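You operate a simulated robot arm through the tools that you are given. There is no shell and no other tool. Be economical: measure what you need, move in short steps, check, and stop when the job is done.

You are at the controls of a simulated robot arm. One attempt, no reset.

TASK
Fetch the purple order card and set it on the top of the narrow bench. Then open the lower drawer of the low grey cabinet, take the teal order card and put it in the inside of the lower drawer of the low grey cabinet and shut the drawer again. Then take the small hazel carton and leave it on top of the pallet sheet. Then put the silver cup bar on the back of the packing bench away on the lower shelf of the tray dispenser. Then put one of the test blocks from the hatch counter on the top of the low grey cabinet. Then open the left duct cover. Keep to this order. Set down upright: test block.

Only the result counts: the job must be done as asked and must still hold three seconds after the hand-in. Knocking over, shifting, dropping, spilling or breaking anything else fails it. Lids that push on must go on centred and level and be pressed home; caps that screw on are set level and turned clockwise until they are tight. Flat cloth is picked up by pressing the open fingertips on it (5 to 10 N) and closing them slowly along it; thin cloth reads only 2 to 8 mm in the jaws.

THE ROBOT
A 7-joint arm with a two-finger parallel gripper on a trunk, on a base that drives. Base frame: it is fixed to the floor where the robot stands at the start and does not move with it; the origin is under the middle of the robot, x ahead of it, y to its left, z up; the surface under the hand at the start is at about z = 0.9. Readings come in m, degrees, newtons and seconds.
With the tool pointing down near the work surface it reaches from about 0.4 to 0.9 m from the robot's upright axis, wherever it stands. Its first joint turns from -115.0 to 115.0 degrees. Places, roughly: inside of the lower drawer of the low grey cabinet [0.7, -0.1, 0.6]; left duct cover [-1.6, 5.4, 0.3]; lower drawer of the low grey cabinet [0.5, -0.1, 0.6]; lower shelf of the tray dispenser [-1.9, 7, 0.4]; pallet sheet (26x17x3 cm) [-2.9, -2.6, 0.4]; purple order card [0.75, 0.25, 1]; silver cup bar [-1, -2.75, 0.75]; small hazel carton [-0.25, -2.75, 1]; teal order card [-0.5, -2.25, 0.75]; test block [2.5, -2.5, 1]; top of the low grey cabinet [0.6, -0.1, 0.9]; top of the narrow bench [-1, 0.3, 0.8]. Payload 3.91 kg.
The tool frame sits at the grasp point between the pads (the TCP): z along the fingers, y along the line on which they close. The tips reach 0.03 m beyond it. The gripper opens to 0.11 m. The fingers are 0.02 m wide and 0.01 m thick; the gripper's body (0.048 by 0.112 m) begins 0.055 m behind the TCP.
Orientation is told as [roll, pitch, yaw] about the base's x, y, z axes, in that order, counted from this pose: with the fingers straight down and closing along the base's y, the tool's x points along the base's -x, its y along +y and its z along -z.

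THE INTERFACE
- The arm moves only by the tool arm_command. Its argument "increments" is a list of rows, each a list of 7 numbers: the turn, a rotation vector about the tool's x, y, z in degrees, then the shift along the tool's x, y, z in m, then the finger opening in m, from 0 to 0.11. In form: [[wx, wy, wz, dx, dy, dz, gripper], ...]. A call has 1 to 8 rows; each row shifts and turns the commanded pose from where the row before left it, along the tool's axes as they then stand. Rows are played at 5 a second. More than 0.05 m and 8.6 degrees between two rows, or a gripper value outside its range, and nothing of the call is played. Where a pose cannot be reached the arm comes as near as it can. A force on the tool above 40 N (or 10 N above the force at the start of the call, whichever is more), or a blocked arm, ends the call early, and 0.2 s more pass. Each finger travels about 0.153 m/s and halts on what it meets, pressing with about 24 N; the grip force reading is that of the motor and also rises with nothing between the fingers. The clock runs only during rows and for 0.2 s after the last one: add rows that do not move to give the fingers time. The reply holds the time, the measured pose of the TCP, the force on the tool along the base axes, the opening and the grip force, in the units named above and with some noise, with the torque about the TCP (base axes, N m) and any sound that the robot's microphone picked up.
- Cameras (640 x 400 px; columns grow to the right, rows downward): "scene" is now at [0.1583, 0.1518, 1.5462]; the picture's right is [-0.94, -0.35, 0.00], its down [-0.33, 0.87, -0.36] and it looks along [0.13, -0.34, -0.93] (base axes); focal length 214 px, centre (320, 200). "wrist" rides on the gripper at [0.072, 0.017, -0.103] in the tool frame; the picture's right is [-0.23, 0.97, 0.00], its down [-0.76, -0.18, -0.62] and it looks along [-0.61, -0.14, 0.78] (tool axes); focal length 222 px, centre (320, 200). There is no depth. A picture from a camera that has moved, and an enlarged one, comes with that camera's place and axes in the base frame and with its lens.
- camera(camera): a new picture of that camera. The clock stands still meanwhile.
- move_column(by): slides the trunk up (or, below 0, down) by that many m; the arm and the scene camera ride with it, the base frame stays. It gives what a move gives, with no picture.
- drive_base(legs): drives the robot by 1 to 6 legs, each [ahead, left, turn to the left] in m, m and degrees, along the robot's own axes; the way and the turn of a leg run together, so that a leg with both is an arc; at most 1.5 m and 180 degrees a leg. The arm and the cameras ride along, it lands a little off, and it stops where it bumps. It gives what a move gives.
- head_to(pan, tilt): turns the head with the scene camera to pan (to the left, within 80 degrees either way) and tilt (down, from -29 to 69), counted from straight ahead of the robot. It gives what a move gives.
- close_up(camera, box): a new picture of the part [left, top, right, bottom] of that camera's present view, enlarged. The clock stands still meanwhile.
- sign_off(): hands the job in; it is judged then, once.

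Work in short steps. Places have to be worked out from the pictures, the camera data and where the tool is seen: move nearer, look again, correct. Check each grasp and each placing, and mend what went wrong. You have 196 turns and 182 pictures in all, those below and enlarged ones among them. Open the gripper and draw the arm clear of the work before you hand the job in, unless the task says otherwise; then end with one line.

The tools are called after "Call:" by a JSON object that holds its "fn" and its "kwargs". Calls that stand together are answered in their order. arm_command: Moves the arm, as the interface text tells. Its arguments: {"type":"object","properties":{"increments":{"type":"array","items":{"type":"array","items":{"type":"number"}}}},"required":["increments"]} The other tools are called the same way: move_column (by) slides the trunk up or down; drive_base (legs) drives the base; head_to (pan, tilt) turns the head that bears the scene camera; camera (camera) takes a picture; close_up (camera, box) takes an enlarged picture of a part of a camera's view; sign_off () hands the job in.

At the start:

```text
clock: 0.0
ee_pos: [0.5284, -0.0009, 1.1507]
tool_rot: [-0.1, 0.0, 0.0]
wrist_force: [0.0, 1.0, 0.3]
ft_torque: [-0.03, -0.02, -0.01]
opening: 0.1099
gripper_force: 0.0
trunk travel left (down, up): [-0.925, 0.065]
robot x, y, heading: [0.0009, 0.0022, -0.0]
head pan, tilt: [-69.5, 68.8]
```

scene: 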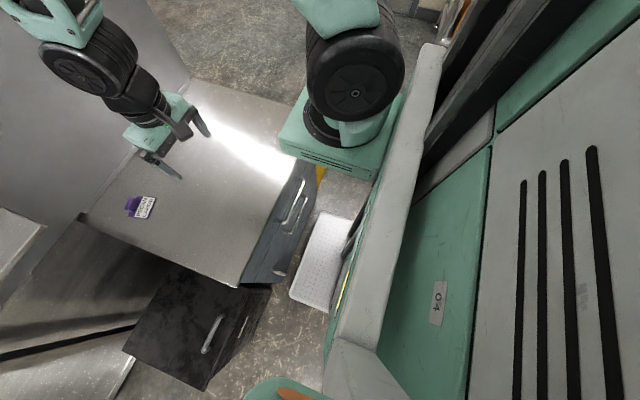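
wrist: 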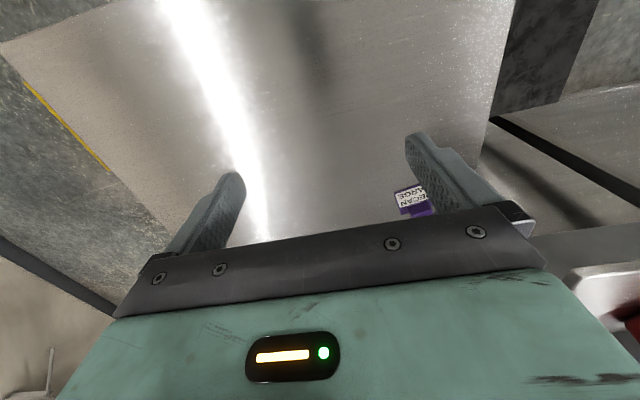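

I start by looking more closely at the purple card and the surroundings.

Call:
{"fn": "close_up", "kwargs": {"camera": "scene", "box": [90, 160, 210, 250]}}

Call:
{"fn": "close_up", "kwargs": {"camera": "wrist", "box": [340, 130, 500, 230]}}

Call:
{"fn": "head_to", "kwargs": {"pan": 0, "tilt": 45}}

Call:
{"fn": "camera", "kwargs": {"camera": "scene"}}

```text
4.44 times, centred on (150, 205) of scene
camera zoom: at [0.1583, 0.1518, 1.5462], right [-0.94, -0.35, 0.0], down [-0.33, 0.87, -0.36], along [0.13, -0.34, -0.93], focal length 953 px, centre (1076, 178)
```

zoom: 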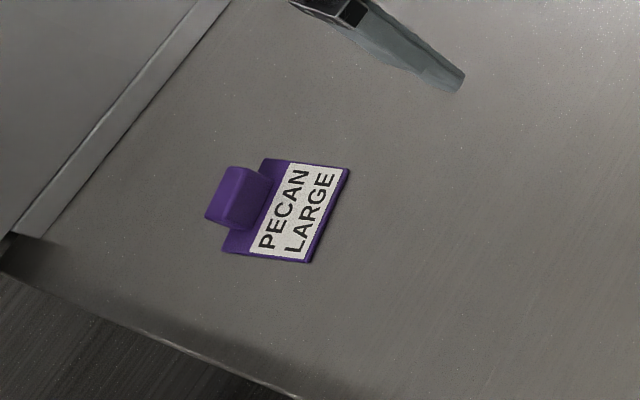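

```text
4.00 times, centred on (420, 180) of wrist
camera zoom: at [0.4552, 0.0157, 1.2533], right [0.23, 0.97, 0.0], down [0.76, -0.18, 0.62], along [0.61, -0.14, -0.78], focal length 888 px, centre (-80, 280)
```

zoom: 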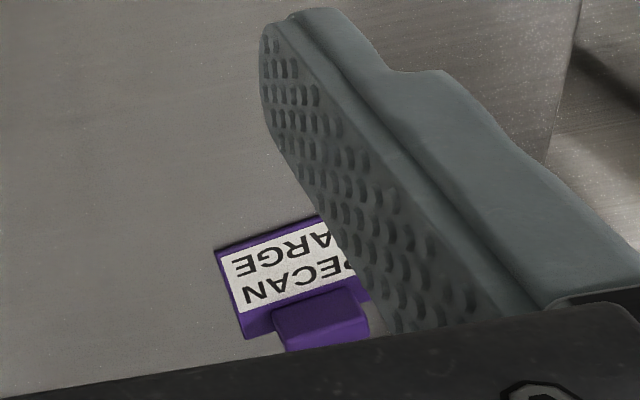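

```text
clock: 1.4
ee_pos: [0.5284, -0.0022, 1.1504]
tool_rot: [-0.2, 0.1, -0.1]
wrist_force: [-0.4, 0.0, 1.3]
ft_torque: [0.01, -0.01, 0.02]
opening: 0.1097
gripper_force: 0.0
trunk travel left (down, up): [-0.925, 0.065]
robot x, y, heading: [-0.0049, -0.0001, -0.3]
head pan, tilt: [0.0, 45.0]
```

```text
177 pictures are left
camera scene: at [0.22, 0.2041, 1.575], right [0.0, -1.0, 0.0], down [-0.71, 0.0, -0.71], along [0.71, 0.0, -0.71], focal length 214 px, centre (320, 200)
```

scene: 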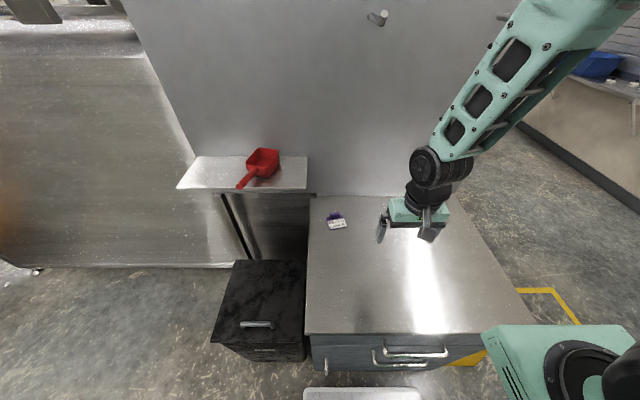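

Card (≈6.5×7 cm plate with a raised grip tab at its far side) lies at about (0.775, 0.14, 0.90), yawed ~15°. I move over it and yaw the tool along it.

Call:
{"fn": "arm_command", "kwargs": {"increments": [[0, 0, -3, -0.04, 0.023, 0.02, 0.11], [0, 0, -3, -0.04, 0.023, 0.02, 0.11], [0, 0, -3, -0.04, 0.023, 0.02, 0.11], [0, 0, -3, -0.04, 0.03, 0.015, 0.11], [0, 0, -3, -0.04, 0.03, 0.015, 0.11], [0, 0, 0, -0.03, 0.03, 0.015, 0.11], [0, 0, 0, 0, 0, 0, 0.11]]}}

Call:
{"fn": "camera", "kwargs": {"camera": "wrist"}}

Call:
{"fn": "camera", "kwargs": {"camera": "scene"}}

```text
refused: row 1 steps farther than a row can; nothing moved
```

```text
176 pictures are left
camera wrist: at [0.4552, 0.0157, 1.2533], right [0.23, 0.97, 0.0], down [0.76, -0.18, 0.62], along [0.61, -0.14, -0.78], focal length 222 px, centre (320, 200)
```

wrist: 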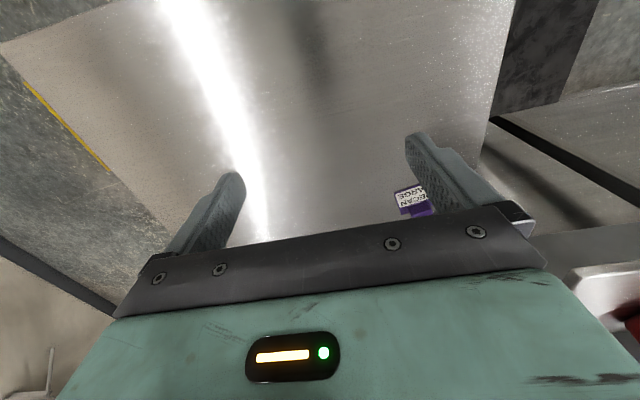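

```text
175 pictures are left
camera scene: at [0.22, 0.2041, 1.575], right [0.0, -1.0, 0.0], down [-0.71, 0.0, -0.71], along [0.71, 0.0, -0.71], focal length 214 px, centre (320, 200)
```

scene: 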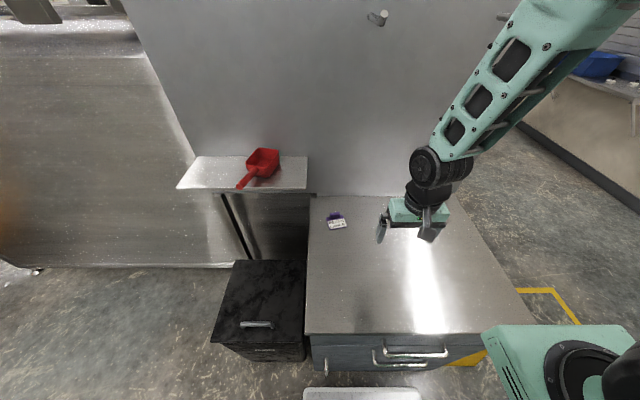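

Step too long; I split it into shorter ones.

Call:
{"fn": "arm_command", "kwargs": {"increments": [[0, 0, 0, -0.036, 0.022, 0.018, 0.11], [0, 0, 0, -0.036, 0.022, 0.018, 0.11], [0, 0, 0, -0.036, 0.022, 0.018, 0.11], [0, 0, 0, -0.036, 0.022, 0.018, 0.11], [0, 0, 0, -0.036, 0.022, 0.018, 0.11], [0, 0, 0, -0.036, 0.022, 0.018, 0.11], [0, 0, -7.5, -0.03, 0.01, 0, 0.11], [0, 0, -7.5, 0, 0, 0, 0.11]]}}

Call:
{"fn": "camera", "kwargs": {"camera": "wrist"}}

Call:
{"fn": "close_up", "kwargs": {"camera": "scene", "box": [260, 140, 420, 240]}}

```text
clock: 3.2
ee_pos: [0.7756, 0.1403, 1.0428]
tool_rot: [0.0, 0.0, 15.1]
wrist_force: [-0.3, 0.6, 0.4]
ft_torque: [-0.02, 0.06, 0.03]
opening: 0.1101
gripper_force: 0.1
trunk travel left (down, up): [-0.925, 0.065]
robot x, y, heading: [0.0023, -0.002, 0.1]
head pan, tilt: [0.0, 45.0]
```

```text
174 pictures are left
camera wrist: at [0.7, 0.1382, 1.1449], right [-0.03, 1.0, 0.0], down [0.78, 0.03, 0.62], along [0.62, 0.02, -0.78], focal length 222 px, centre (320, 200)
```

wrist: 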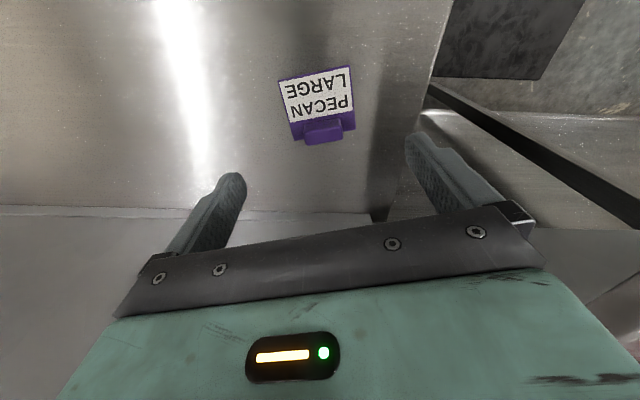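

```text
4.00 times, centred on (340, 190) of scene
camera zoom: at [0.2201, 0.2043, 1.575], right [0.0, -1.0, 0.0], down [-0.71, 0.0, -0.71], along [0.71, 0.0, -0.71], focal length 858 px, centre (240, 240)
```

zoom: 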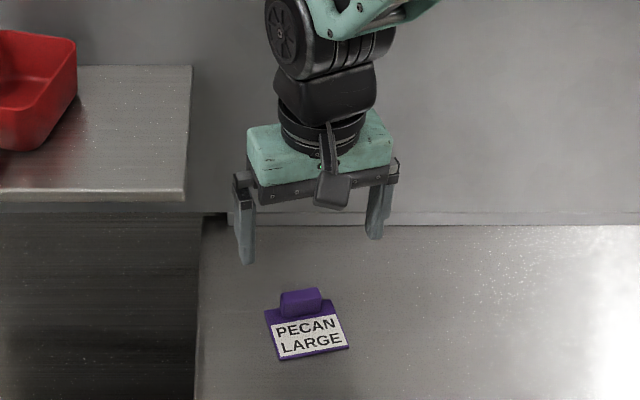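

Tab centre judged at (0.794, 0.145); I shift there and descend to just above it.

Call:
{"fn": "arm_command", "kwargs": {"increments": [[0, 0, 0, -0.019, 0, 0.03, 0.11], [0, 0, 0, 0, 0, 0.04, 0.08], [0, 0, 0, 0, 0, 0.01, 0.08], [0, 0, 0, 0, 0, 0, 0.08]]}}

Call:
{"fn": "camera", "kwargs": {"camera": "wrist"}}

Call:
{"fn": "close_up", "kwargs": {"camera": "scene", "box": [290, 170, 370, 240]}}

```text
clock: 4.2
ee_pos: [0.7934, 0.145, 0.9613]
tool_rot: [-0.1, -0.1, 15.0]
wrist_force: [0.2, 0.5, -0.8]
ft_torque: [-0.01, 0.01, 0.02]
opening: 0.0801
gripper_force: 0.0
trunk travel left (down, up): [-0.925, 0.065]
robot x, y, heading: [-0.0023, -0.0003, 0.0]
head pan, tilt: [0.0, 45.0]
```

```text
172 pictures are left
camera wrist: at [0.7178, 0.1429, 1.0642], right [-0.03, 1.0, 0.0], down [0.78, 0.03, 0.62], along [0.62, 0.02, -0.78], focal length 222 px, centre (320, 200)
```

wrist: 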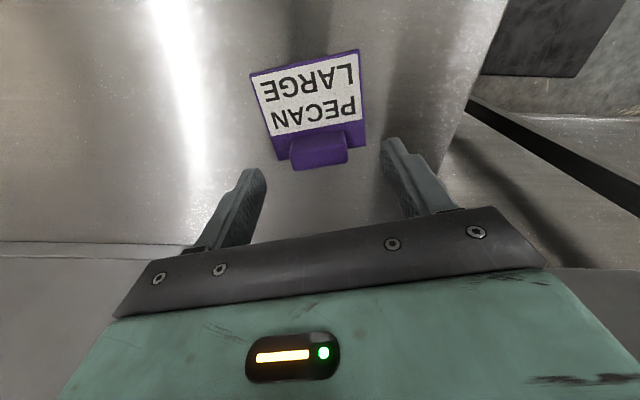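

```text
5.71 times, centred on (330, 205) of scene
camera zoom: at [0.2201, 0.2042, 1.575], right [0.0, -1.0, 0.0], down [-0.71, 0.0, -0.71], along [0.71, 0.0, -0.71], focal length 1226 px, centre (263, 171)
```

zoom: 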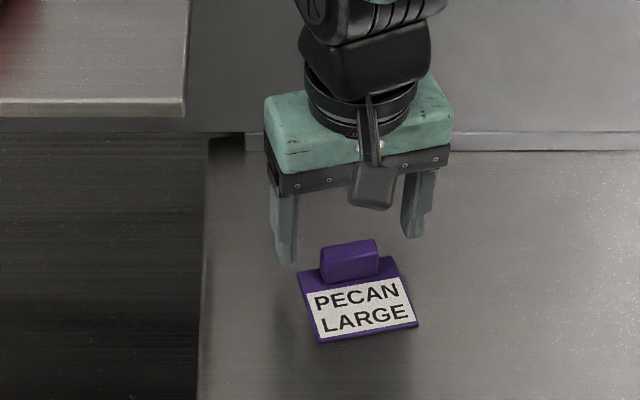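

Tab well between the fingers. Descend so the tips stop just above the plate and close.

Call:
{"fn": "arm_command", "kwargs": {"increments": [[0, 0, 0, 0.002, -0.001, 0.012, 0.08], [0, 0, 0, 0, 0, 0.009, 0.08], [0, 0, 0, 0, 0, 0, 0.03], [0, 0, 0, 0, 0, 0, 0.02], [0, 0, 0, 0, 0, 0, 0.02]]}}

Call:
{"fn": "camera", "kwargs": {"camera": "wrist"}}

```text
clock: 5.4
ee_pos: [0.7923, 0.144, 0.94]
tool_rot: [-0.1, 0.0, 15.0]
wrist_force: [1.0, 0.1, -0.7]
ft_torque: [0.0, -0.02, -0.03]
opening: 0.0389
gripper_force: 23.5
trunk travel left (down, up): [-0.925, 0.065]
robot x, y, heading: [0.0022, 0.0007, 0.1]
head pan, tilt: [0.0, 45.0]
```

```text
170 pictures are left
camera wrist: at [0.7162, 0.1418, 1.0439], right [-0.03, 1.0, 0.0], down [0.78, 0.03, 0.62], along [0.62, 0.02, -0.78], focal length 222 px, centre (320, 200)
```

wrist: 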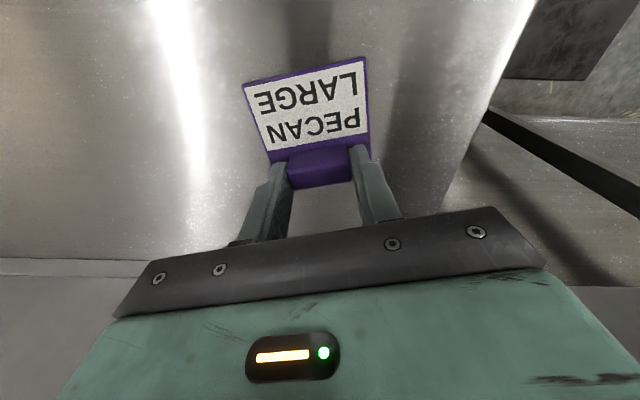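

Gripped. Lift and retract, then look around for the narrow bench.

Call:
{"fn": "arm_command", "kwargs": {"increments": [[0, 0, 0, 0, 0, -0.05, 0.02], [0, 0, 0, 0, 0, -0.05, 0.02], [0, 0, 0, 0, 0, -0.05, 0.02], [0, 0, 0, 0.04, 0, -0.02, 0.02], [0, 0, 0, 0.045, 0, 0, 0.02], [0, 0, 0, 0.045, 0, 0, 0.02], [0, 0, 0, 0.045, 0, 0, 0.02], [0, 0, 0, 0.045, 0, 0, 0.02]]}}

Call:
{"fn": "head_to", "kwargs": {"pan": 80, "tilt": 30}}

Call:
{"fn": "camera", "kwargs": {"camera": "scene"}}

Call:
{"fn": "head_to", "kwargs": {"pan": -80, "tilt": 30}}

Call:
{"fn": "camera", "kwargs": {"camera": "scene"}}

```text
clock: 7.2
ee_pos: [0.5802, 0.088, 1.1119]
tool_rot: [0.0, 0.0, 15.0]
wrist_force: [0.3, 0.0, -0.6]
ft_torque: [0.03, 0.01, 0.02]
opening: 0.0199
gripper_force: 0.2
trunk travel left (down, up): [-0.925, 0.065]
robot x, y, heading: [0.0013, 0.0001, 0.1]
head pan, tilt: [0.0, 45.0]
```

```text
clock: 8.7
ee_pos: [0.579, 0.0868, 1.111]
tool_rot: [-0.1, 0.0, 15.0]
wrist_force: [-0.2, 0.5, 0.1]
ft_torque: [0.0, 0.0, 0.01]
opening: 0.0201
gripper_force: 0.1
trunk travel left (down, up): [-0.925, 0.065]
robot x, y, heading: [0.001, 0.0004, -0.0]
head pan, tilt: [80.0, 30.0]
```

```text
169 pictures are left
camera scene: at [0.1544, 0.2932, 1.5977], right [0.98, -0.17, 0.0], down [-0.09, -0.49, -0.87], along [0.15, 0.85, -0.5], focal length 214 px, centre (320, 200)
```

scene: 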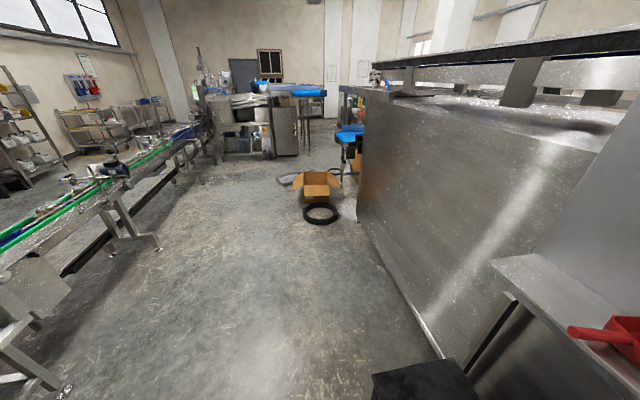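

```text
clock: 11.2
ee_pos: [0.5785, 0.0868, 1.1099]
tool_rot: [-0.1, 0.0, 15.0]
wrist_force: [-0.5, -0.5, 0.2]
ft_torque: [0.03, -0.04, -0.03]
opening: 0.0201
gripper_force: 0.0
trunk travel left (down, up): [-0.925, 0.065]
robot x, y, heading: [0.0005, -0.0005, -0.0]
head pan, tilt: [-80.0, 30.0]
```

```text
168 pictures are left
camera scene: at [0.1544, 0.1151, 1.5977], right [-0.98, -0.17, 0.0], down [-0.09, 0.49, -0.87], along [0.15, -0.85, -0.5], focal length 214 px, centre (320, 200)
```

scene: 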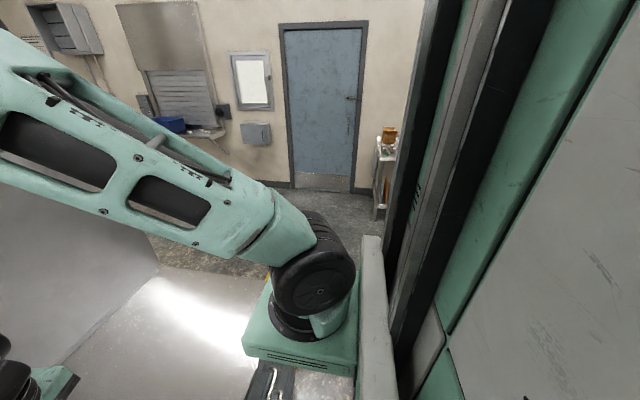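

The opening fell to 0.020 with no force: the card slipped out. Look where it is now.

Call:
{"fn": "head_to", "kwargs": {"pan": 0, "tilt": 45}}

Call:
{"fn": "camera", "kwargs": {"camera": "scene"}}

Call:
{"fn": "camera", "kwargs": {"camera": "wrist"}}

```text
clock: 12.7
ee_pos: [0.5787, 0.0879, 1.1117]
tool_rot: [-0.1, -0.1, 15.0]
wrist_force: [0.3, 0.1, -0.1]
ft_torque: [0.01, 0.01, 0.02]
opening: 0.0198
gripper_force: 0.1
trunk travel left (down, up): [-0.925, 0.065]
robot x, y, heading: [0.0033, 0.0002, 0.1]
head pan, tilt: [0.0, 45.0]
```

```text
167 pictures are left
camera scene: at [0.22, 0.2041, 1.5751], right [0.0, -1.0, 0.0], down [-0.71, 0.0, -0.71], along [0.71, 0.0, -0.71], focal length 214 px, centre (320, 200)
```

scene: 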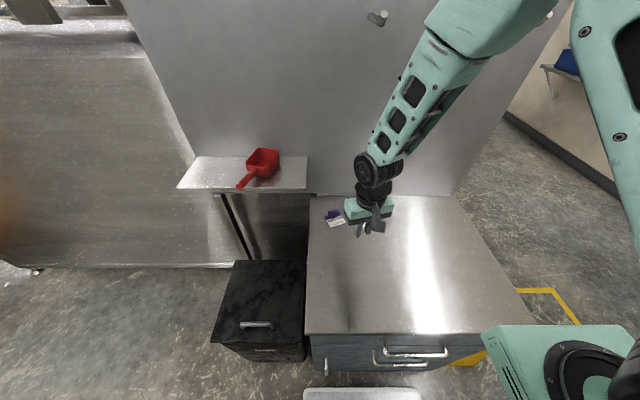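

```text
166 pictures are left
camera wrist: at [0.5037, 0.0853, 1.214], right [-0.03, 1.0, 0.0], down [0.78, 0.03, 0.62], along [0.62, 0.02, -0.78], focal length 222 px, centre (320, 200)
```

wrist: 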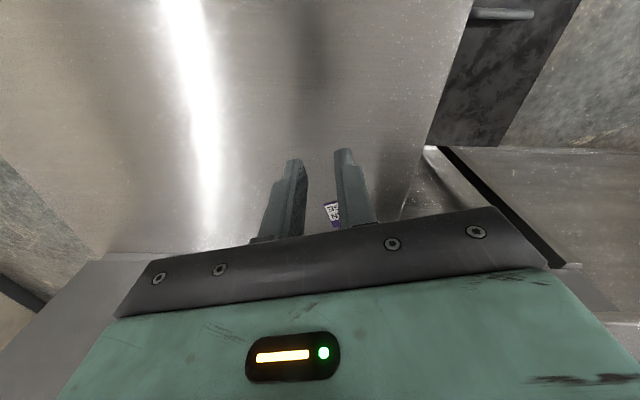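

The card is still on the cabinet. I close up on it for its new pose.

Call:
{"fn": "close_up", "kwargs": {"camera": "scene", "box": [310, 195, 360, 235]}}

```text
10.00 times, centred on (335, 215) of scene
camera zoom: at [0.22, 0.2041, 1.5751], right [0.0, -1.0, 0.0], down [-0.71, 0.0, -0.71], along [0.71, 0.0, -0.71], focal length 2145 px, centre (170, 50)
```

zoom: 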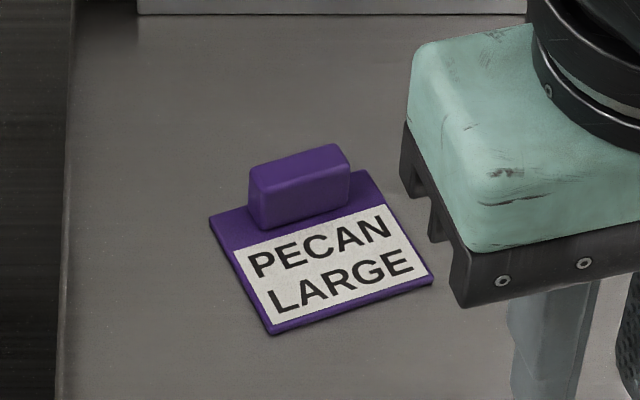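

Card now yawed ~23°, tab 40×14 mm and 18 mm tall, centre ≈ (0.802, 0.151). I'll regrip across the tab's thickness, deeper. First move above and turn the tool by -82°.

Call:
{"fn": "arm_command", "kwargs": {"increments": [[0, 0, 0, -0.0465, 0.001, 0.012, 0.06], [0, 0, 0, -0.0465, 0.001, 0.012, 0.06], [0, 0, 0, -0.0465, 0.001, 0.012, 0.06], [0, 0, 0, -0.0465, 0, 0.012, 0.06], [0, 0, 0, -0.0465, 0, 0.012, 0.06], [0, 0, 8.2, 0, 0, 0, 0.06], [0, 0, 8.2, 0, 0, 0, 0.06], [0, 0, 8.2, 0, 0, 0, 0.06]]}}

Call:
{"fn": "arm_command", "kwargs": {"increments": [[0, 0, 8.2, 0, 0, 0, 0.06], [0, 0, 8.2, 0, 0, 0, 0.06], [0, 0, 8.2, 0, 0, 0, 0.06], [0, 0, 8.2, 0, 0, 0, 0.06], [0, 0, 8.2, 0, 0, 0, 0.06], [0, 0, 8.2, 0, 0, 0, 0.06], [0, 0, 8.2, 0, 0, 0, 0.06], [0, 0, 0, 0, 0, 0, 0.06]]}}

Call:
{"fn": "camera", "kwargs": {"camera": "wrist"}}

Call:
{"fn": "close_up", "kwargs": {"camera": "scene", "box": [280, 165, 380, 235]}}

```text
clock: 14.5
ee_pos: [0.8007, 0.1499, 1.0509]
tool_rot: [-0.1, 0.0, -9.7]
wrist_force: [0.4, -0.6, -0.2]
ft_torque: [-0.02, 0.0, 0.01]
opening: 0.0599
gripper_force: 0.2
trunk travel left (down, up): [-0.925, 0.065]
robot x, y, heading: [0.0011, -0.0006, -0.3]
head pan, tilt: [0.0, 45.0]
```

```text
clock: 16.3
ee_pos: [0.8021, 0.1496, 1.051]
tool_rot: [0.0, -0.1, -67.0]
wrist_force: [0.2, -0.9, 0.3]
ft_torque: [0.01, -0.01, -0.01]
opening: 0.0601
gripper_force: 0.0
trunk travel left (down, up): [-0.925, 0.065]
robot x, y, heading: [-0.0008, -0.0013, -0.0]
head pan, tilt: [0.0, 45.0]
```

```text
164 pictures are left
camera wrist: at [0.7889, 0.2236, 1.1542], right [0.99, 0.17, 0.0], down [0.13, -0.77, 0.62], along [0.11, -0.62, -0.78], focal length 222 px, centre (320, 200)
```

wrist: 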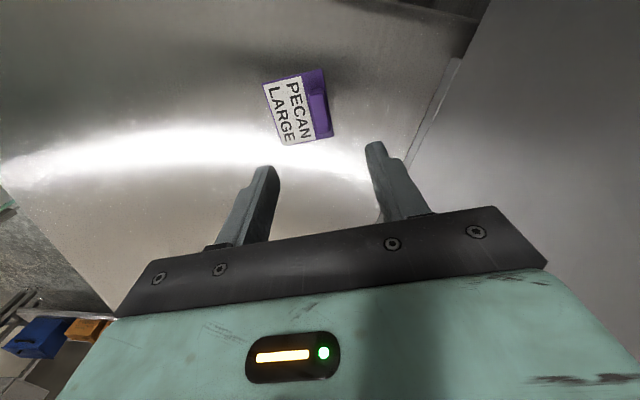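

```text
5.71 times, centred on (330, 200) of scene
camera zoom: at [0.22, 0.2042, 1.5751], right [0.0, -1.0, 0.0], down [-0.71, 0.0, -0.71], along [0.71, 0.0, -0.71], focal length 1226 px, centre (263, 200)
```

zoom: 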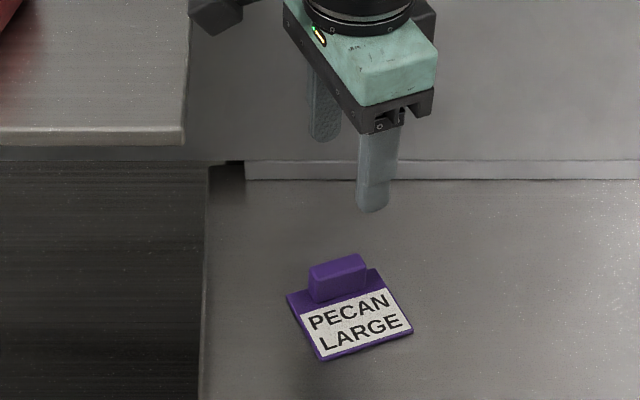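

Descend to 0.98 and check alignment again.

Call:
{"fn": "arm_command", "kwargs": {"increments": [[0, 0, 0, 0, 0, 0.04, 0.06], [0, 0, 0, 0, 0, 0.035, 0.06], [0, 0, 0, 0, 0, 0, 0.06]]}}

Call:
{"fn": "camera", "kwargs": {"camera": "wrist"}}

Call:
{"fn": "close_up", "kwargs": {"camera": "scene", "box": [300, 180, 370, 230]}}

```text
clock: 17.1
ee_pos: [0.8031, 0.15, 0.9755]
tool_rot: [0.0, -0.1, -67.0]
wrist_force: [-0.2, 0.6, -0.2]
ft_torque: [-0.03, 0.01, 0.0]
opening: 0.0601
gripper_force: 0.0
trunk travel left (down, up): [-0.925, 0.065]
robot x, y, heading: [-0.0005, -0.0024, 0.1]
head pan, tilt: [0.0, 45.0]
```

```text
162 pictures are left
camera wrist: at [0.7895, 0.2238, 1.0789], right [0.99, 0.17, 0.0], down [0.13, -0.77, 0.62], along [0.11, -0.61, -0.78], focal length 222 px, centre (320, 200)
```

wrist: 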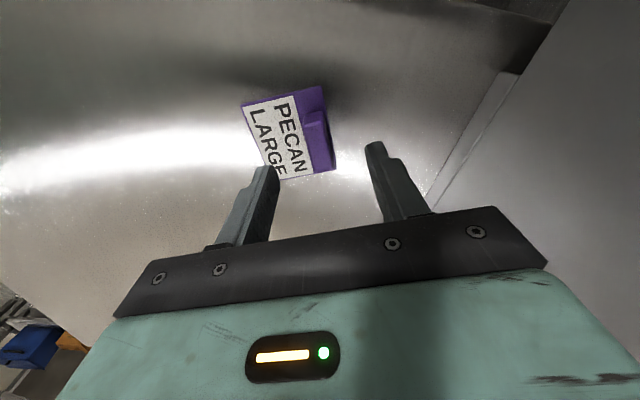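

```text
8.00 times, centred on (335, 205) of scene
camera zoom: at [0.2201, 0.2042, 1.5751], right [0.0, -1.0, 0.0], down [-0.71, 0.0, -0.71], along [0.71, 0.0, -0.71], focal length 1716 px, centre (200, 160)
```

zoom: 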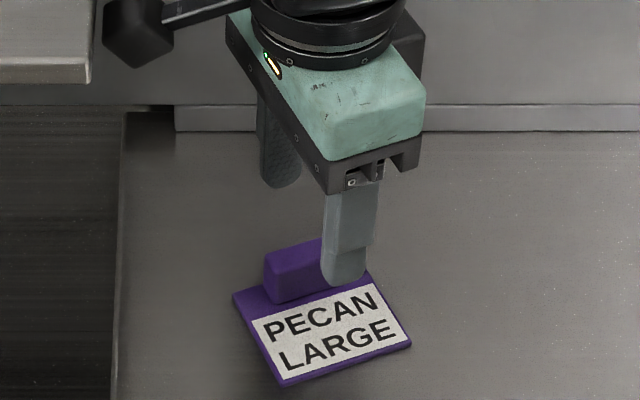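

Aligned. Descend in small steps until tips nearly touch the plate.

Call:
{"fn": "arm_command", "kwargs": {"increments": [[0, 0, 0, 0, 0.001, 0.02, 0.05], [0, 0, 0, 0, 0, 0.013, 0.05], [0, 0, 0, 0, 0, 0.004, 0.05], [0, 0, 0, 0, 0, 0.003, 0.05], [0, 0, 0, 0, 0, 0, 0.05]]}}

Call:
{"fn": "camera", "kwargs": {"camera": "wrist"}}

Call:
{"fn": "close_up", "kwargs": {"camera": "scene", "box": [300, 180, 370, 230]}}

```text
clock: 18.3
ee_pos: [0.8017, 0.1501, 0.9371]
tool_rot: [-0.1, -0.2, -67.1]
wrist_force: [-0.4, -0.1, 0.4]
ft_torque: [0.02, -0.01, -0.01]
opening: 0.0498
gripper_force: 0.1
trunk travel left (down, up): [-0.925, 0.065]
robot x, y, heading: [-0.002, 0.0018, 0.0]
head pan, tilt: [0.0, 45.0]
```

```text
160 pictures are left
camera wrist: at [0.7901, 0.2237, 1.0396], right [0.99, 0.17, 0.0], down [0.13, -0.77, 0.62], along [0.11, -0.61, -0.78], focal length 222 px, centre (320, 200)
```

wrist: 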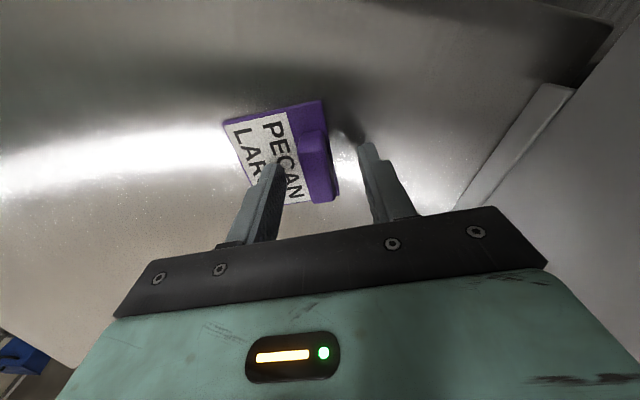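

```text
8.00 times, centred on (335, 205) of scene
camera zoom: at [0.22, 0.2042, 1.5751], right [0.0, -1.0, 0.0], down [-0.71, 0.0, -0.71], along [0.71, 0.0, -0.71], focal length 1716 px, centre (200, 160)
```

zoom: 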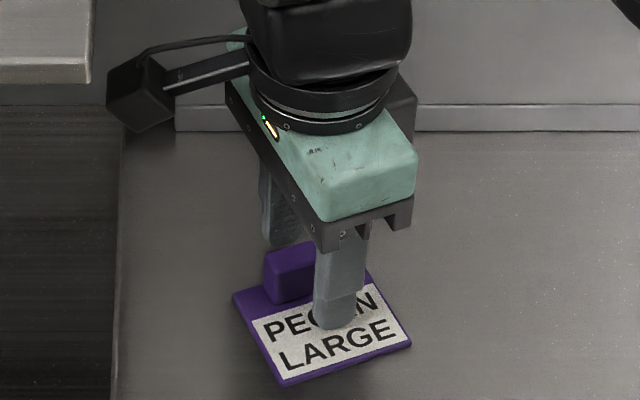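

Tip is near the plate; shift 6 mm along the tab to centre, lower a few mm, then close slowly.

Call:
{"fn": "arm_command", "kwargs": {"increments": [[0, 0, 0, 0.006, 0, 0, 0.05], [0, 0, 0, 0, 0, 0.003, 0.05], [0, 0, 0, 0, 0, 0, 0.05], [0, 0, 0, 0, 0, 0, 0.03], [0, 0, 0, 0, 0, 0, 0.01], [0, 0, 0, 0, 0, 0, 0.0], [0, 0, 0, 0, 0, 0, 0.0]]}}

Call:
{"fn": "camera", "kwargs": {"camera": "wrist"}}

Call:
{"fn": "close_up", "kwargs": {"camera": "scene", "box": [300, 180, 370, 230]}}

```text
clock: 19.9
ee_pos: [0.8008, 0.1557, 0.9344]
tool_rot: [0.0, 0.0, -67.0]
wrist_force: [0.0, 0.2, 1.4]
ft_torque: [0.04, 0.02, -0.04]
opening: 0.015
gripper_force: 24.5
trunk travel left (down, up): [-0.925, 0.065]
robot x, y, heading: [-0.0007, -0.0013, -0.0]
head pan, tilt: [0.0, 45.0]
```

```text
158 pictures are left
camera wrist: at [0.7875, 0.2295, 1.0368], right [0.99, 0.17, 0.0], down [0.13, -0.77, 0.62], along [0.11, -0.61, -0.78], focal length 222 px, centre (320, 200)
```

wrist: 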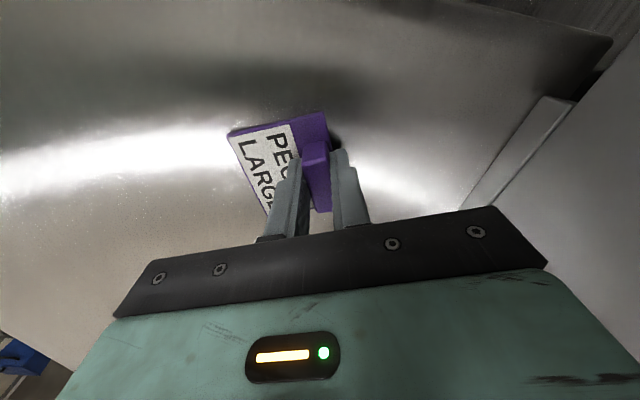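

```text
8.00 times, centred on (335, 205) of scene
camera zoom: at [0.22, 0.2042, 1.5751], right [0.0, -1.0, 0.0], down [-0.71, 0.0, -0.71], along [0.71, 0.0, -0.71], focal length 1716 px, centre (200, 160)
```

zoom: 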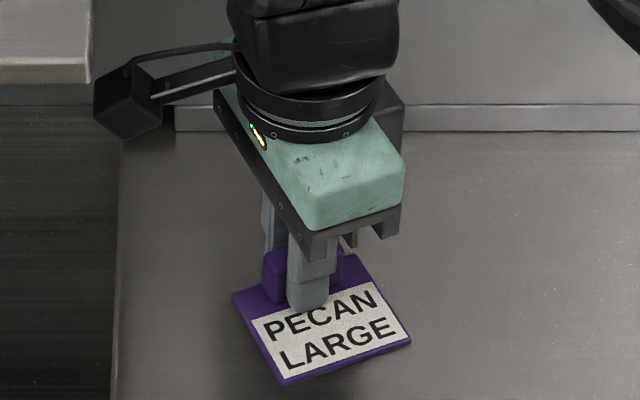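

Gripped at 15 mm across the thickness with fingers centred. Lift gently and check.

Call:
{"fn": "arm_command", "kwargs": {"increments": [[0, 0, 0, 0, 0, -0.005, 0.0], [0, 0, 0, 0, 0, -0.01, 0.0], [0, 0, 0, 0, 0, -0.02, 0.0], [0, 0, 0, 0, 0, -0.02, 0.0], [0, 0, 0, 0, 0, -0.02, 0.0], [0, 0, 0, 0, 0, -0.02, 0.0], [0, 0, 0, 0, 0, 0, 0.0]]}}

Call:
{"fn": "camera", "kwargs": {"camera": "wrist"}}

```text
clock: 21.0
ee_pos: [0.7974, 0.1503, 0.9862]
tool_rot: [-0.9, -0.4, -67.1]
wrist_force: [1.1, -0.2, -0.4]
ft_torque: [0.03, 0.01, 0.01]
opening: 0.0148
gripper_force: 23.5
trunk travel left (down, up): [-0.925, 0.065]
robot x, y, heading: [-0.0013, -0.0012, 0.0]
head pan, tilt: [0.0, 45.0]
stopped in row 5: the force on the tool passed its limit at 53 N (the readings are from after the stop); the commanded pose is now the measured one
```

```text
156 pictures are left
camera wrist: at [0.785, 0.2243, 1.0885], right [0.99, 0.17, -0.02], down [0.14, -0.76, 0.63], along [0.09, -0.62, -0.78], focal length 222 px, centre (320, 200)
```

wrist: 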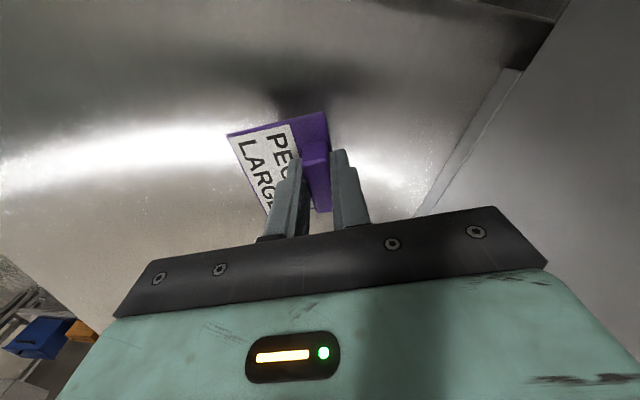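

The force spike suggests the card is magnetic and snapped free; it's held now (15 mm). Continue lifting and retract, then look for the narrow bench.

Call:
{"fn": "arm_command", "kwargs": {"increments": [[0, 0, 0, 0, 0, -0.03, 0.0], [0, 0, 0, 0, 0, -0.04, 0.0], [0, 0, 0, 0, 0, -0.04, 0.0], [0, 0, 0, 0, -0.04, 0, 0.0], [0, 0, 0, 0, -0.04, 0, 0.0], [0, 0, 0, 0, -0.04, 0, 0.0], [0, 0, 0, 0, -0.04, 0, 0.0], [0, 0, 0, 0, -0.04, 0, 0.0]]}}

Call:
{"fn": "camera", "kwargs": {"camera": "wrist"}}

Call:
{"fn": "head_to", "kwargs": {"pan": 80, "tilt": 69}}

Call:
{"fn": "camera", "kwargs": {"camera": "scene"}}

```text
clock: 22.8
ee_pos: [0.6134, 0.0732, 1.0996]
tool_rot: [-1.0, -0.3, -67.1]
wrist_force: [-0.1, -0.1, 0.4]
ft_torque: [-0.01, 0.04, -0.01]
opening: 0.0148
gripper_force: 24.2
trunk travel left (down, up): [-0.925, 0.065]
robot x, y, heading: [-0.0066, -0.0019, -0.3]
head pan, tilt: [0.0, 45.0]
```

```text
155 pictures are left
camera wrist: at [0.6014, 0.1489, 1.2015], right [0.99, 0.17, -0.01], down [0.14, -0.76, 0.63], along [0.1, -0.62, -0.78], focal length 222 px, centre (320, 200)
```

wrist: 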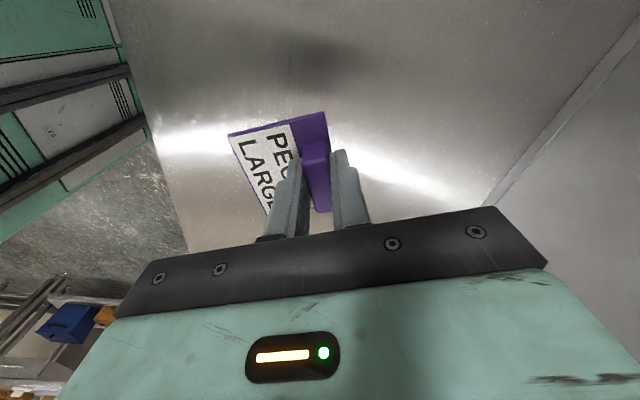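

```text
clock: 24.4
ee_pos: [0.6142, 0.0745, 1.0997]
tool_rot: [-1.0, -0.4, -67.1]
wrist_force: [-0.3, 0.5, -0.1]
ft_torque: [0.01, 0.0, -0.04]
opening: 0.0149
gripper_force: 23.7
trunk travel left (down, up): [-0.925, 0.065]
robot x, y, heading: [-0.0009, -0.0028, 0.0]
head pan, tilt: [80.0, 68.8]
```

```text
154 pictures are left
camera scene: at [0.1485, 0.2592, 1.5462], right [0.98, -0.17, 0.0], down [-0.16, -0.92, -0.36], along [0.06, 0.36, -0.93], focal length 214 px, centre (320, 200)
```

scene: 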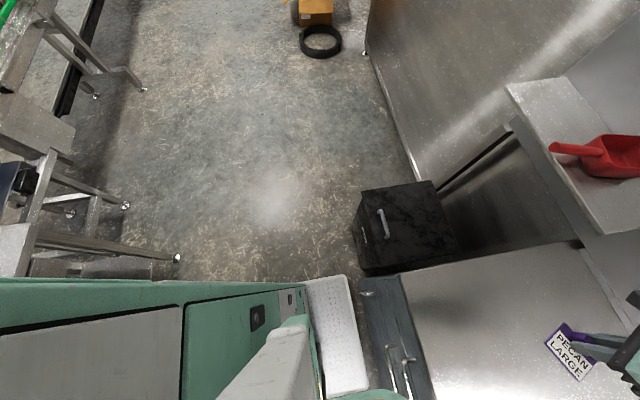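

Card firmly held. I back off a little from the cabinet and turn left 90° to see what's behind.

Call:
{"fn": "drive_base", "kwargs": {"legs": [[-0.15, 0, 0], [0, 0, 90]]}}

Call:
{"fn": "head_to", "kwargs": {"pan": 70, "tilt": 35}}

Call:
{"fn": "camera", "kwargs": {"camera": "scene"}}

```text
clock: 29.6
ee_pos: [-0.2229, 0.6139, 1.0993]
tool_rot: [-1.0, -0.4, 22.7]
wrist_force: [1.0, 0.2, 0.1]
ft_torque: [0.01, -0.02, 0.04]
opening: 0.0148
gripper_force: 24.1
trunk travel left (down, up): [-0.925, 0.065]
robot x, y, heading: [-0.1505, -0.0003, 89.7]
head pan, tilt: [80.0, 68.8]
```

```text
clock: 30.6
ee_pos: [-0.2232, 0.6145, 1.0998]
tool_rot: [-1.0, -0.4, 22.7]
wrist_force: [-1.0, -1.1, -0.2]
ft_torque: [-0.02, 0.02, -0.02]
opening: 0.015
gripper_force: 24.1
trunk travel left (down, up): [-0.925, 0.065]
robot x, y, heading: [-0.1487, -0.0, 89.8]
head pan, tilt: [70.0, 35.0]
```

```text
153 pictures are left
camera scene: at [-0.4411, 0.1724, 1.5898], right [0.34, 0.94, 0.0], down [0.54, -0.2, -0.82], along [-0.77, 0.28, -0.57], focal length 214 px, centre (320, 200)
```

scene: 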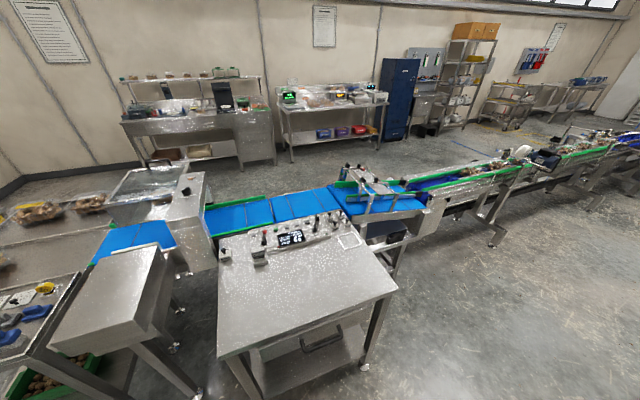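

The bare steel table centred near (-1.0, 0.3, 0.8) is the narrow bench. Turn to face it.

Call:
{"fn": "drive_base", "kwargs": {"legs": [[0, 0, 70]]}}

Call:
{"fn": "head_to", "kwargs": {"pan": 0, "tilt": 45}}

Call:
{"fn": "camera", "kwargs": {"camera": "scene"}}

Call:
{"fn": "camera", "kwargs": {"camera": "wrist"}}

```text
clock: 34.0
ee_pos: [-0.7493, 0.15, 1.0995]
tool_rot: [-1.0, -0.3, 92.1]
wrist_force: [0.1, 0.0, -0.5]
ft_torque: [0.03, -0.01, 0.04]
opening: 0.0152
gripper_force: 23.0
trunk travel left (down, up): [-0.925, 0.065]
robot x, y, heading: [-0.1497, 0.0006, 159.1]
head pan, tilt: [70.0, 35.0]
```

```text
clock: 35.4
ee_pos: [-0.7497, 0.1494, 1.0998]
tool_rot: [-1.0, -0.4, 92.0]
wrist_force: [0.3, -0.1, 0.2]
ft_torque: [0.01, -0.02, -0.04]
opening: 0.0149
gripper_force: 24.3
trunk travel left (down, up): [-0.925, 0.065]
robot x, y, heading: [-0.1522, 0.0032, 158.9]
head pan, tilt: [0.0, 45.0]
```

```text
152 pictures are left
camera scene: at [-0.4358, -0.1127, 1.5751], right [0.36, 0.93, 0.0], down [0.66, -0.25, -0.71], along [-0.66, 0.25, -0.71], focal length 214 px, centre (320, 200)
```

scene: 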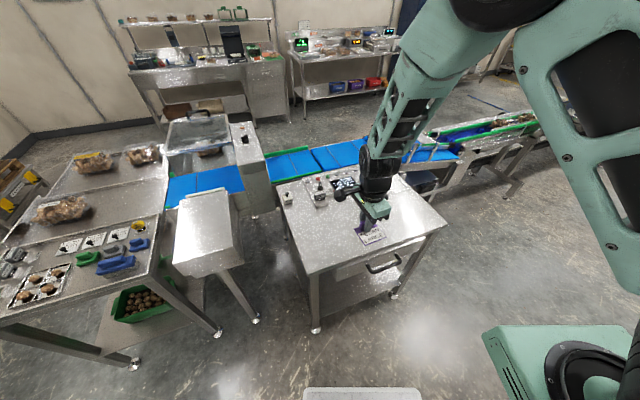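

```text
151 pictures are left
camera wrist: at [-0.767, 0.076, 1.2016], right [-0.98, 0.19, -0.02], down [0.14, 0.76, 0.63], along [0.13, 0.62, -0.78], focal length 222 px, centre (320, 200)
```

wrist: 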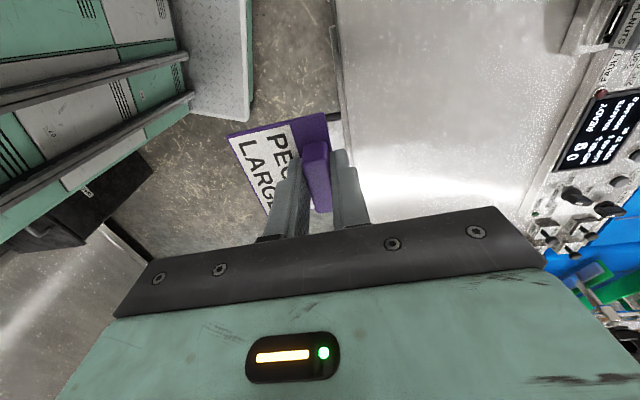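

Move over the clear centre of the bench top (-0.94, 0.27) and partly descend.

Call:
{"fn": "arm_command", "kwargs": {"increments": [[0, 0, 0, -0.0254, 0.0372, 0, 0], [0, 0, 0, -0.0254, 0.0372, 0, 0], [0, 0, 0, -0.0254, 0.0372, 0, 0], [0, 0, 0, -0.0254, 0.0372, 0, 0], [0, 0, 0, -0.0254, 0.0372, 0, 0], [0, 0, 0, 0, 0, 0.045, 0], [0, 0, 0, 0, 0, 0.045, 0], [0, 0, 0, 0, 0, 0.045, 0]]}}

Call:
{"fn": "arm_command", "kwargs": {"increments": [[0, 0, 0, 0, 0, 0.04, 0], [0, 0, 0, 0, 0, 0.03, 0], [0, 0, 0, 0, 0, 0, 0]]}}

Call:
{"fn": "camera", "kwargs": {"camera": "wrist"}}

Call:
{"fn": "close_up", "kwargs": {"camera": "scene", "box": [260, 150, 460, 275]}}

```text
clock: 37.2
ee_pos: [-0.9395, 0.2715, 0.9633]
tool_rot: [-0.9, -0.3, 92.1]
wrist_force: [-0.2, 0.9, 0.0]
ft_torque: [0.01, 0.02, -0.03]
opening: 0.0151
gripper_force: 24.3
trunk travel left (down, up): [-0.925, 0.065]
robot x, y, heading: [-0.1471, -0.0008, 159.1]
head pan, tilt: [0.0, 45.0]
```

```text
clock: 38.0
ee_pos: [-0.938, 0.2718, 0.8918]
tool_rot: [-1.0, -0.4, 92.0]
wrist_force: [0.5, 0.4, 0.2]
ft_torque: [0.03, -0.02, -0.01]
opening: 0.015
gripper_force: 24.1
trunk travel left (down, up): [-0.925, 0.065]
robot x, y, heading: [-0.1519, -0.0018, 158.9]
head pan, tilt: [0.0, 45.0]
```

```text
150 pictures are left
camera wrist: at [-0.9549, 0.1984, 0.9938], right [-0.98, 0.19, -0.02], down [0.14, 0.76, 0.63], along [0.13, 0.62, -0.78], focal length 222 px, centre (320, 200)
```

wrist: 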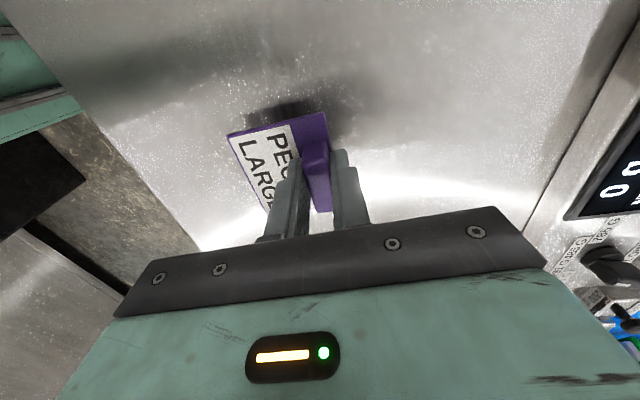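

```text
3.20 times, centred on (360, 212) of scene
camera zoom: at [-0.4359, -0.1126, 1.5751], right [0.36, 0.93, 0.0], down [0.66, -0.25, -0.71], along [-0.66, 0.25, -0.71], focal length 686 px, centre (192, 160)
```

zoom: 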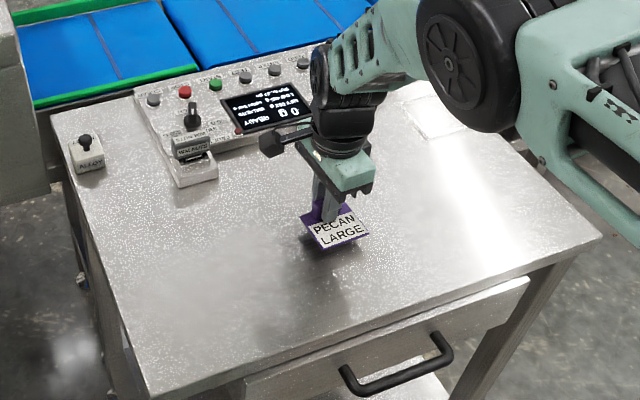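

Clear below. Descend gently until contact.

Call:
{"fn": "arm_command", "kwargs": {"increments": [[0, 0, 0, 0, 0, 0.02, 0], [0, 0, 0, 0, 0, 0.02, 0], [0, 0, 0, 0, 0, 0.008, 0], [0, 0, 0, 0, 0, 0.004, 0], [0, 0, 0, 0, 0, 0.003, 0], [0, 0, 0, 0, 0, 0.003, 0], [0, 0, 0, 0, 0, 0, 0]]}}

Call:
{"fn": "close_up", "kwargs": {"camera": "scene", "box": [320, 180, 400, 250]}}

```text
clock: 38.5
ee_pos: [-0.9392, 0.2722, 0.8735]
tool_rot: [-0.6, -0.6, 92.1]
wrist_force: [6.1, -0.7, 19.8]
ft_torque: [-0.14, -0.04, 0.06]
opening: 0.0151
gripper_force: 24.0
trunk travel left (down, up): [-0.925, 0.065]
robot x, y, heading: [-0.15, -0.0001, 159.2]
head pan, tilt: [0.0, 45.0]
stopped in row 2: the force on the tool passed its limit at 56 N (the readings are from after the stop); the commanded pose is now the measured one
```

```text
5.71 times, centred on (360, 215) of scene
camera zoom: at [-0.434, -0.1131, 1.5758], right [0.36, 0.93, 0.0], down [0.66, -0.25, -0.71], along [-0.66, 0.25, -0.71], focal length 1226 px, centre (91, 114)
```

zoom: 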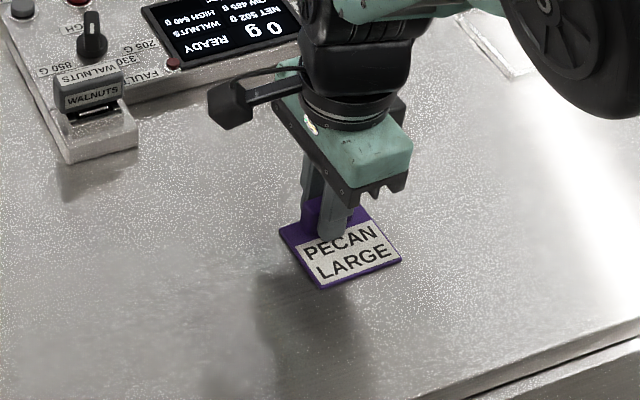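

Contact (surface ≈0.838). Release gently and lift away.

Call:
{"fn": "arm_command", "kwargs": {"increments": [[0, 0, 0, 0, 0, -0.001, 0.0], [0, 0, 0, 0, 0, 0, 0.03], [0, 0, 0, 0, 0, 0, 0.045], [0, 0, 0, 0, 0, -0.02, 0.045], [0, 0, 0, 0, 0, -0.04, 0.045], [0, 0, 0, 0, 0, -0.04, 0.045], [0, 0, 0, 0, 0, -0.04, 0.045], [0, 0, 0, 0, 0, -0.04, 0.045]]}}

Call:
{"fn": "close_up", "kwargs": {"camera": "scene", "box": [260, 150, 460, 275]}}

```text
clock: 40.3
ee_pos: [-0.943, 0.2705, 1.05]
tool_rot: [-0.9, -0.4, 92.1]
wrist_force: [-0.2, 0.4, -0.2]
ft_torque: [0.02, -0.02, -0.02]
opening: 0.045
gripper_force: 0.1
trunk travel left (down, up): [-0.925, 0.065]
robot x, y, heading: [-0.1491, -0.001, 159.1]
head pan, tilt: [0.0, 45.0]
```

```text
3.20 times, centred on (360, 212) of scene
camera zoom: at [-0.4361, -0.1125, 1.5749], right [0.36, 0.93, 0.0], down [0.66, -0.25, -0.71], along [-0.66, 0.25, -0.71], focal length 686 px, centre (192, 160)
```

zoom: 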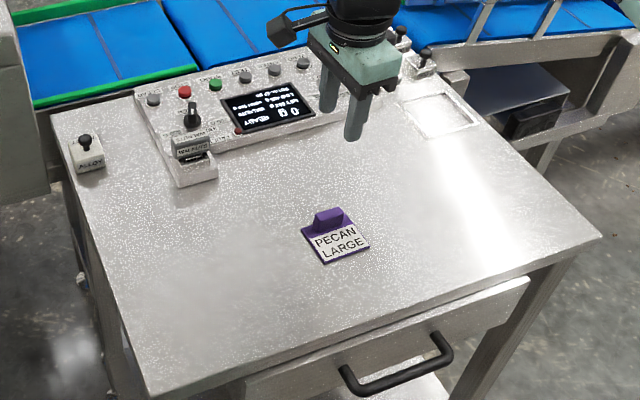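

Purple card is set. Now retract the arm, and turn back toward the cabinet to see its drawers.

Call:
{"fn": "arm_command", "kwargs": {"increments": [[0, 0, 0, 0, 0, -0.04, 0.05], [0, 0, 0, 0.0157, -0.0394, 0, 0.05], [0, 0, 0, 0.0157, -0.0394, 0, 0.05], [0, 0, 0, 0.0157, -0.0394, 0, 0.05], [0, 0, 0, 0.0157, -0.0394, 0, 0.05], [0, 0, 0, 0.0157, -0.0394, 0, 0.05], [0, 0, 0, 0.0157, -0.0394, 0, 0.05], [0, 0, 0, 0.0157, -0.0394, 0, 0.05]]}}

Call:
{"fn": "drive_base", "kwargs": {"legs": [[0, 0, -159]]}}

Call:
{"fn": "head_to", "kwargs": {"pan": 0, "tilt": 60}}

Call:
{"fn": "camera", "kwargs": {"camera": "scene"}}

```text
clock: 42.1
ee_pos: [-0.6619, 0.171, 1.0951]
tool_rot: [-0.8, -0.4, 92.0]
wrist_force: [-0.1, -0.4, 0.1]
ft_torque: [-0.01, -0.05, 0.02]
opening: 0.05
gripper_force: 0.1
trunk travel left (down, up): [-0.925, 0.065]
robot x, y, heading: [-0.1504, -0.0009, 159.1]
head pan, tilt: [0.0, 45.0]
```

```text
clock: 49.0
ee_pos: [0.3884, 0.0301, 1.0958]
tool_rot: [-0.9, -0.4, -66.3]
wrist_force: [-0.6, -0.4, 0.3]
ft_torque: [0.03, 0.0, 0.03]
opening: 0.0501
gripper_force: 0.1
trunk travel left (down, up): [-0.925, 0.065]
robot x, y, heading: [-0.1531, 0.0017, 0.6]
head pan, tilt: [0.0, 45.0]
```

```text
clock: 49.8
ee_pos: [0.3892, 0.0312, 1.0951]
tool_rot: [-0.8, -0.4, -66.3]
wrist_force: [-0.5, 0.6, -0.2]
ft_torque: [0.03, 0.02, -0.01]
opening: 0.0503
gripper_force: 0.1
trunk travel left (down, up): [-0.925, 0.065]
robot x, y, heading: [-0.1513, 0.0012, 0.7]
head pan, tilt: [0.0, 60.0]
```

```text
146 pictures are left
camera scene: at [0.052, 0.207, 1.5556], right [0.01, -1.0, 0.0], down [-0.87, -0.01, -0.5], along [0.5, 0.01, -0.87], focal length 214 px, centre (320, 200)
```

scene: 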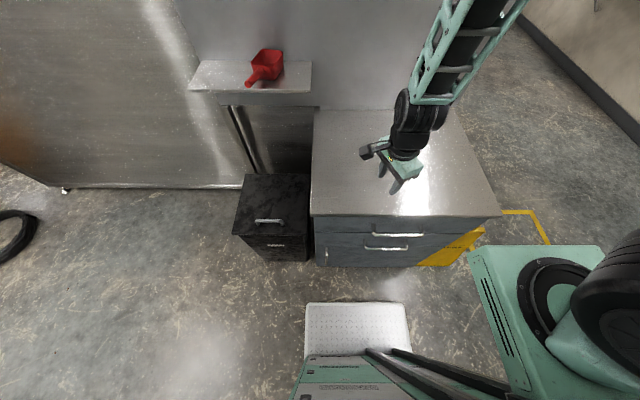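

Zoom onto the cabinet front, and back up a bit for room.

Call:
{"fn": "drive_base", "kwargs": {"legs": [[-0.2, 0, -0.7]]}}

Call:
{"fn": "head_to", "kwargs": {"pan": 0, "tilt": 50}}

Call:
{"fn": "close_up", "kwargs": {"camera": "scene", "box": [280, 120, 520, 280]}}

```text
clock: 51.4
ee_pos: [0.1898, 0.0219, 1.0945]
tool_rot: [-0.9, -0.4, -67.0]
wrist_force: [0.4, -0.1, -0.3]
ft_torque: [-0.01, 0.01, 0.01]
opening: 0.0502
gripper_force: 0.1
trunk travel left (down, up): [-0.925, 0.065]
robot x, y, heading: [-0.3517, 0.0002, -0.1]
head pan, tilt: [0.0, 60.0]
```

```text
clock: 52.1
ee_pos: [0.1897, 0.0241, 1.0935]
tool_rot: [-0.8, -0.5, -66.9]
wrist_force: [0.0, -0.9, 0.0]
ft_torque: [0.02, -0.02, 0.04]
opening: 0.0501
gripper_force: 0.0
trunk travel left (down, up): [-0.925, 0.065]
robot x, y, heading: [-0.3493, -0.0045, 0.3]
head pan, tilt: [0.0, 50.0]
```

```text
2.50 times, centred on (400, 200) of scene
camera zoom: at [-0.1352, 0.203, 1.5681], right [0.0, -1.0, 0.0], down [-0.77, 0.0, -0.64], along [0.64, 0.0, -0.77], focal length 536 px, centre (120, 200)
```

zoom: 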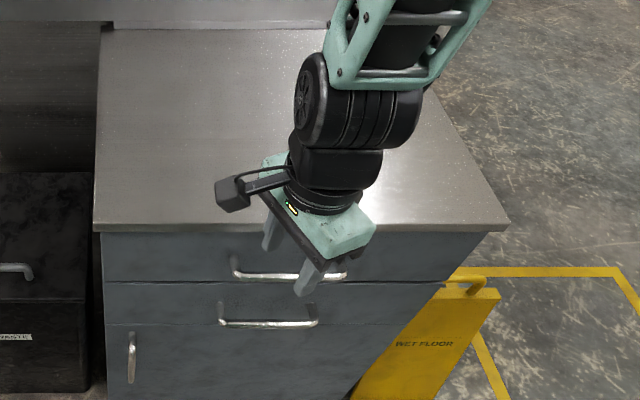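

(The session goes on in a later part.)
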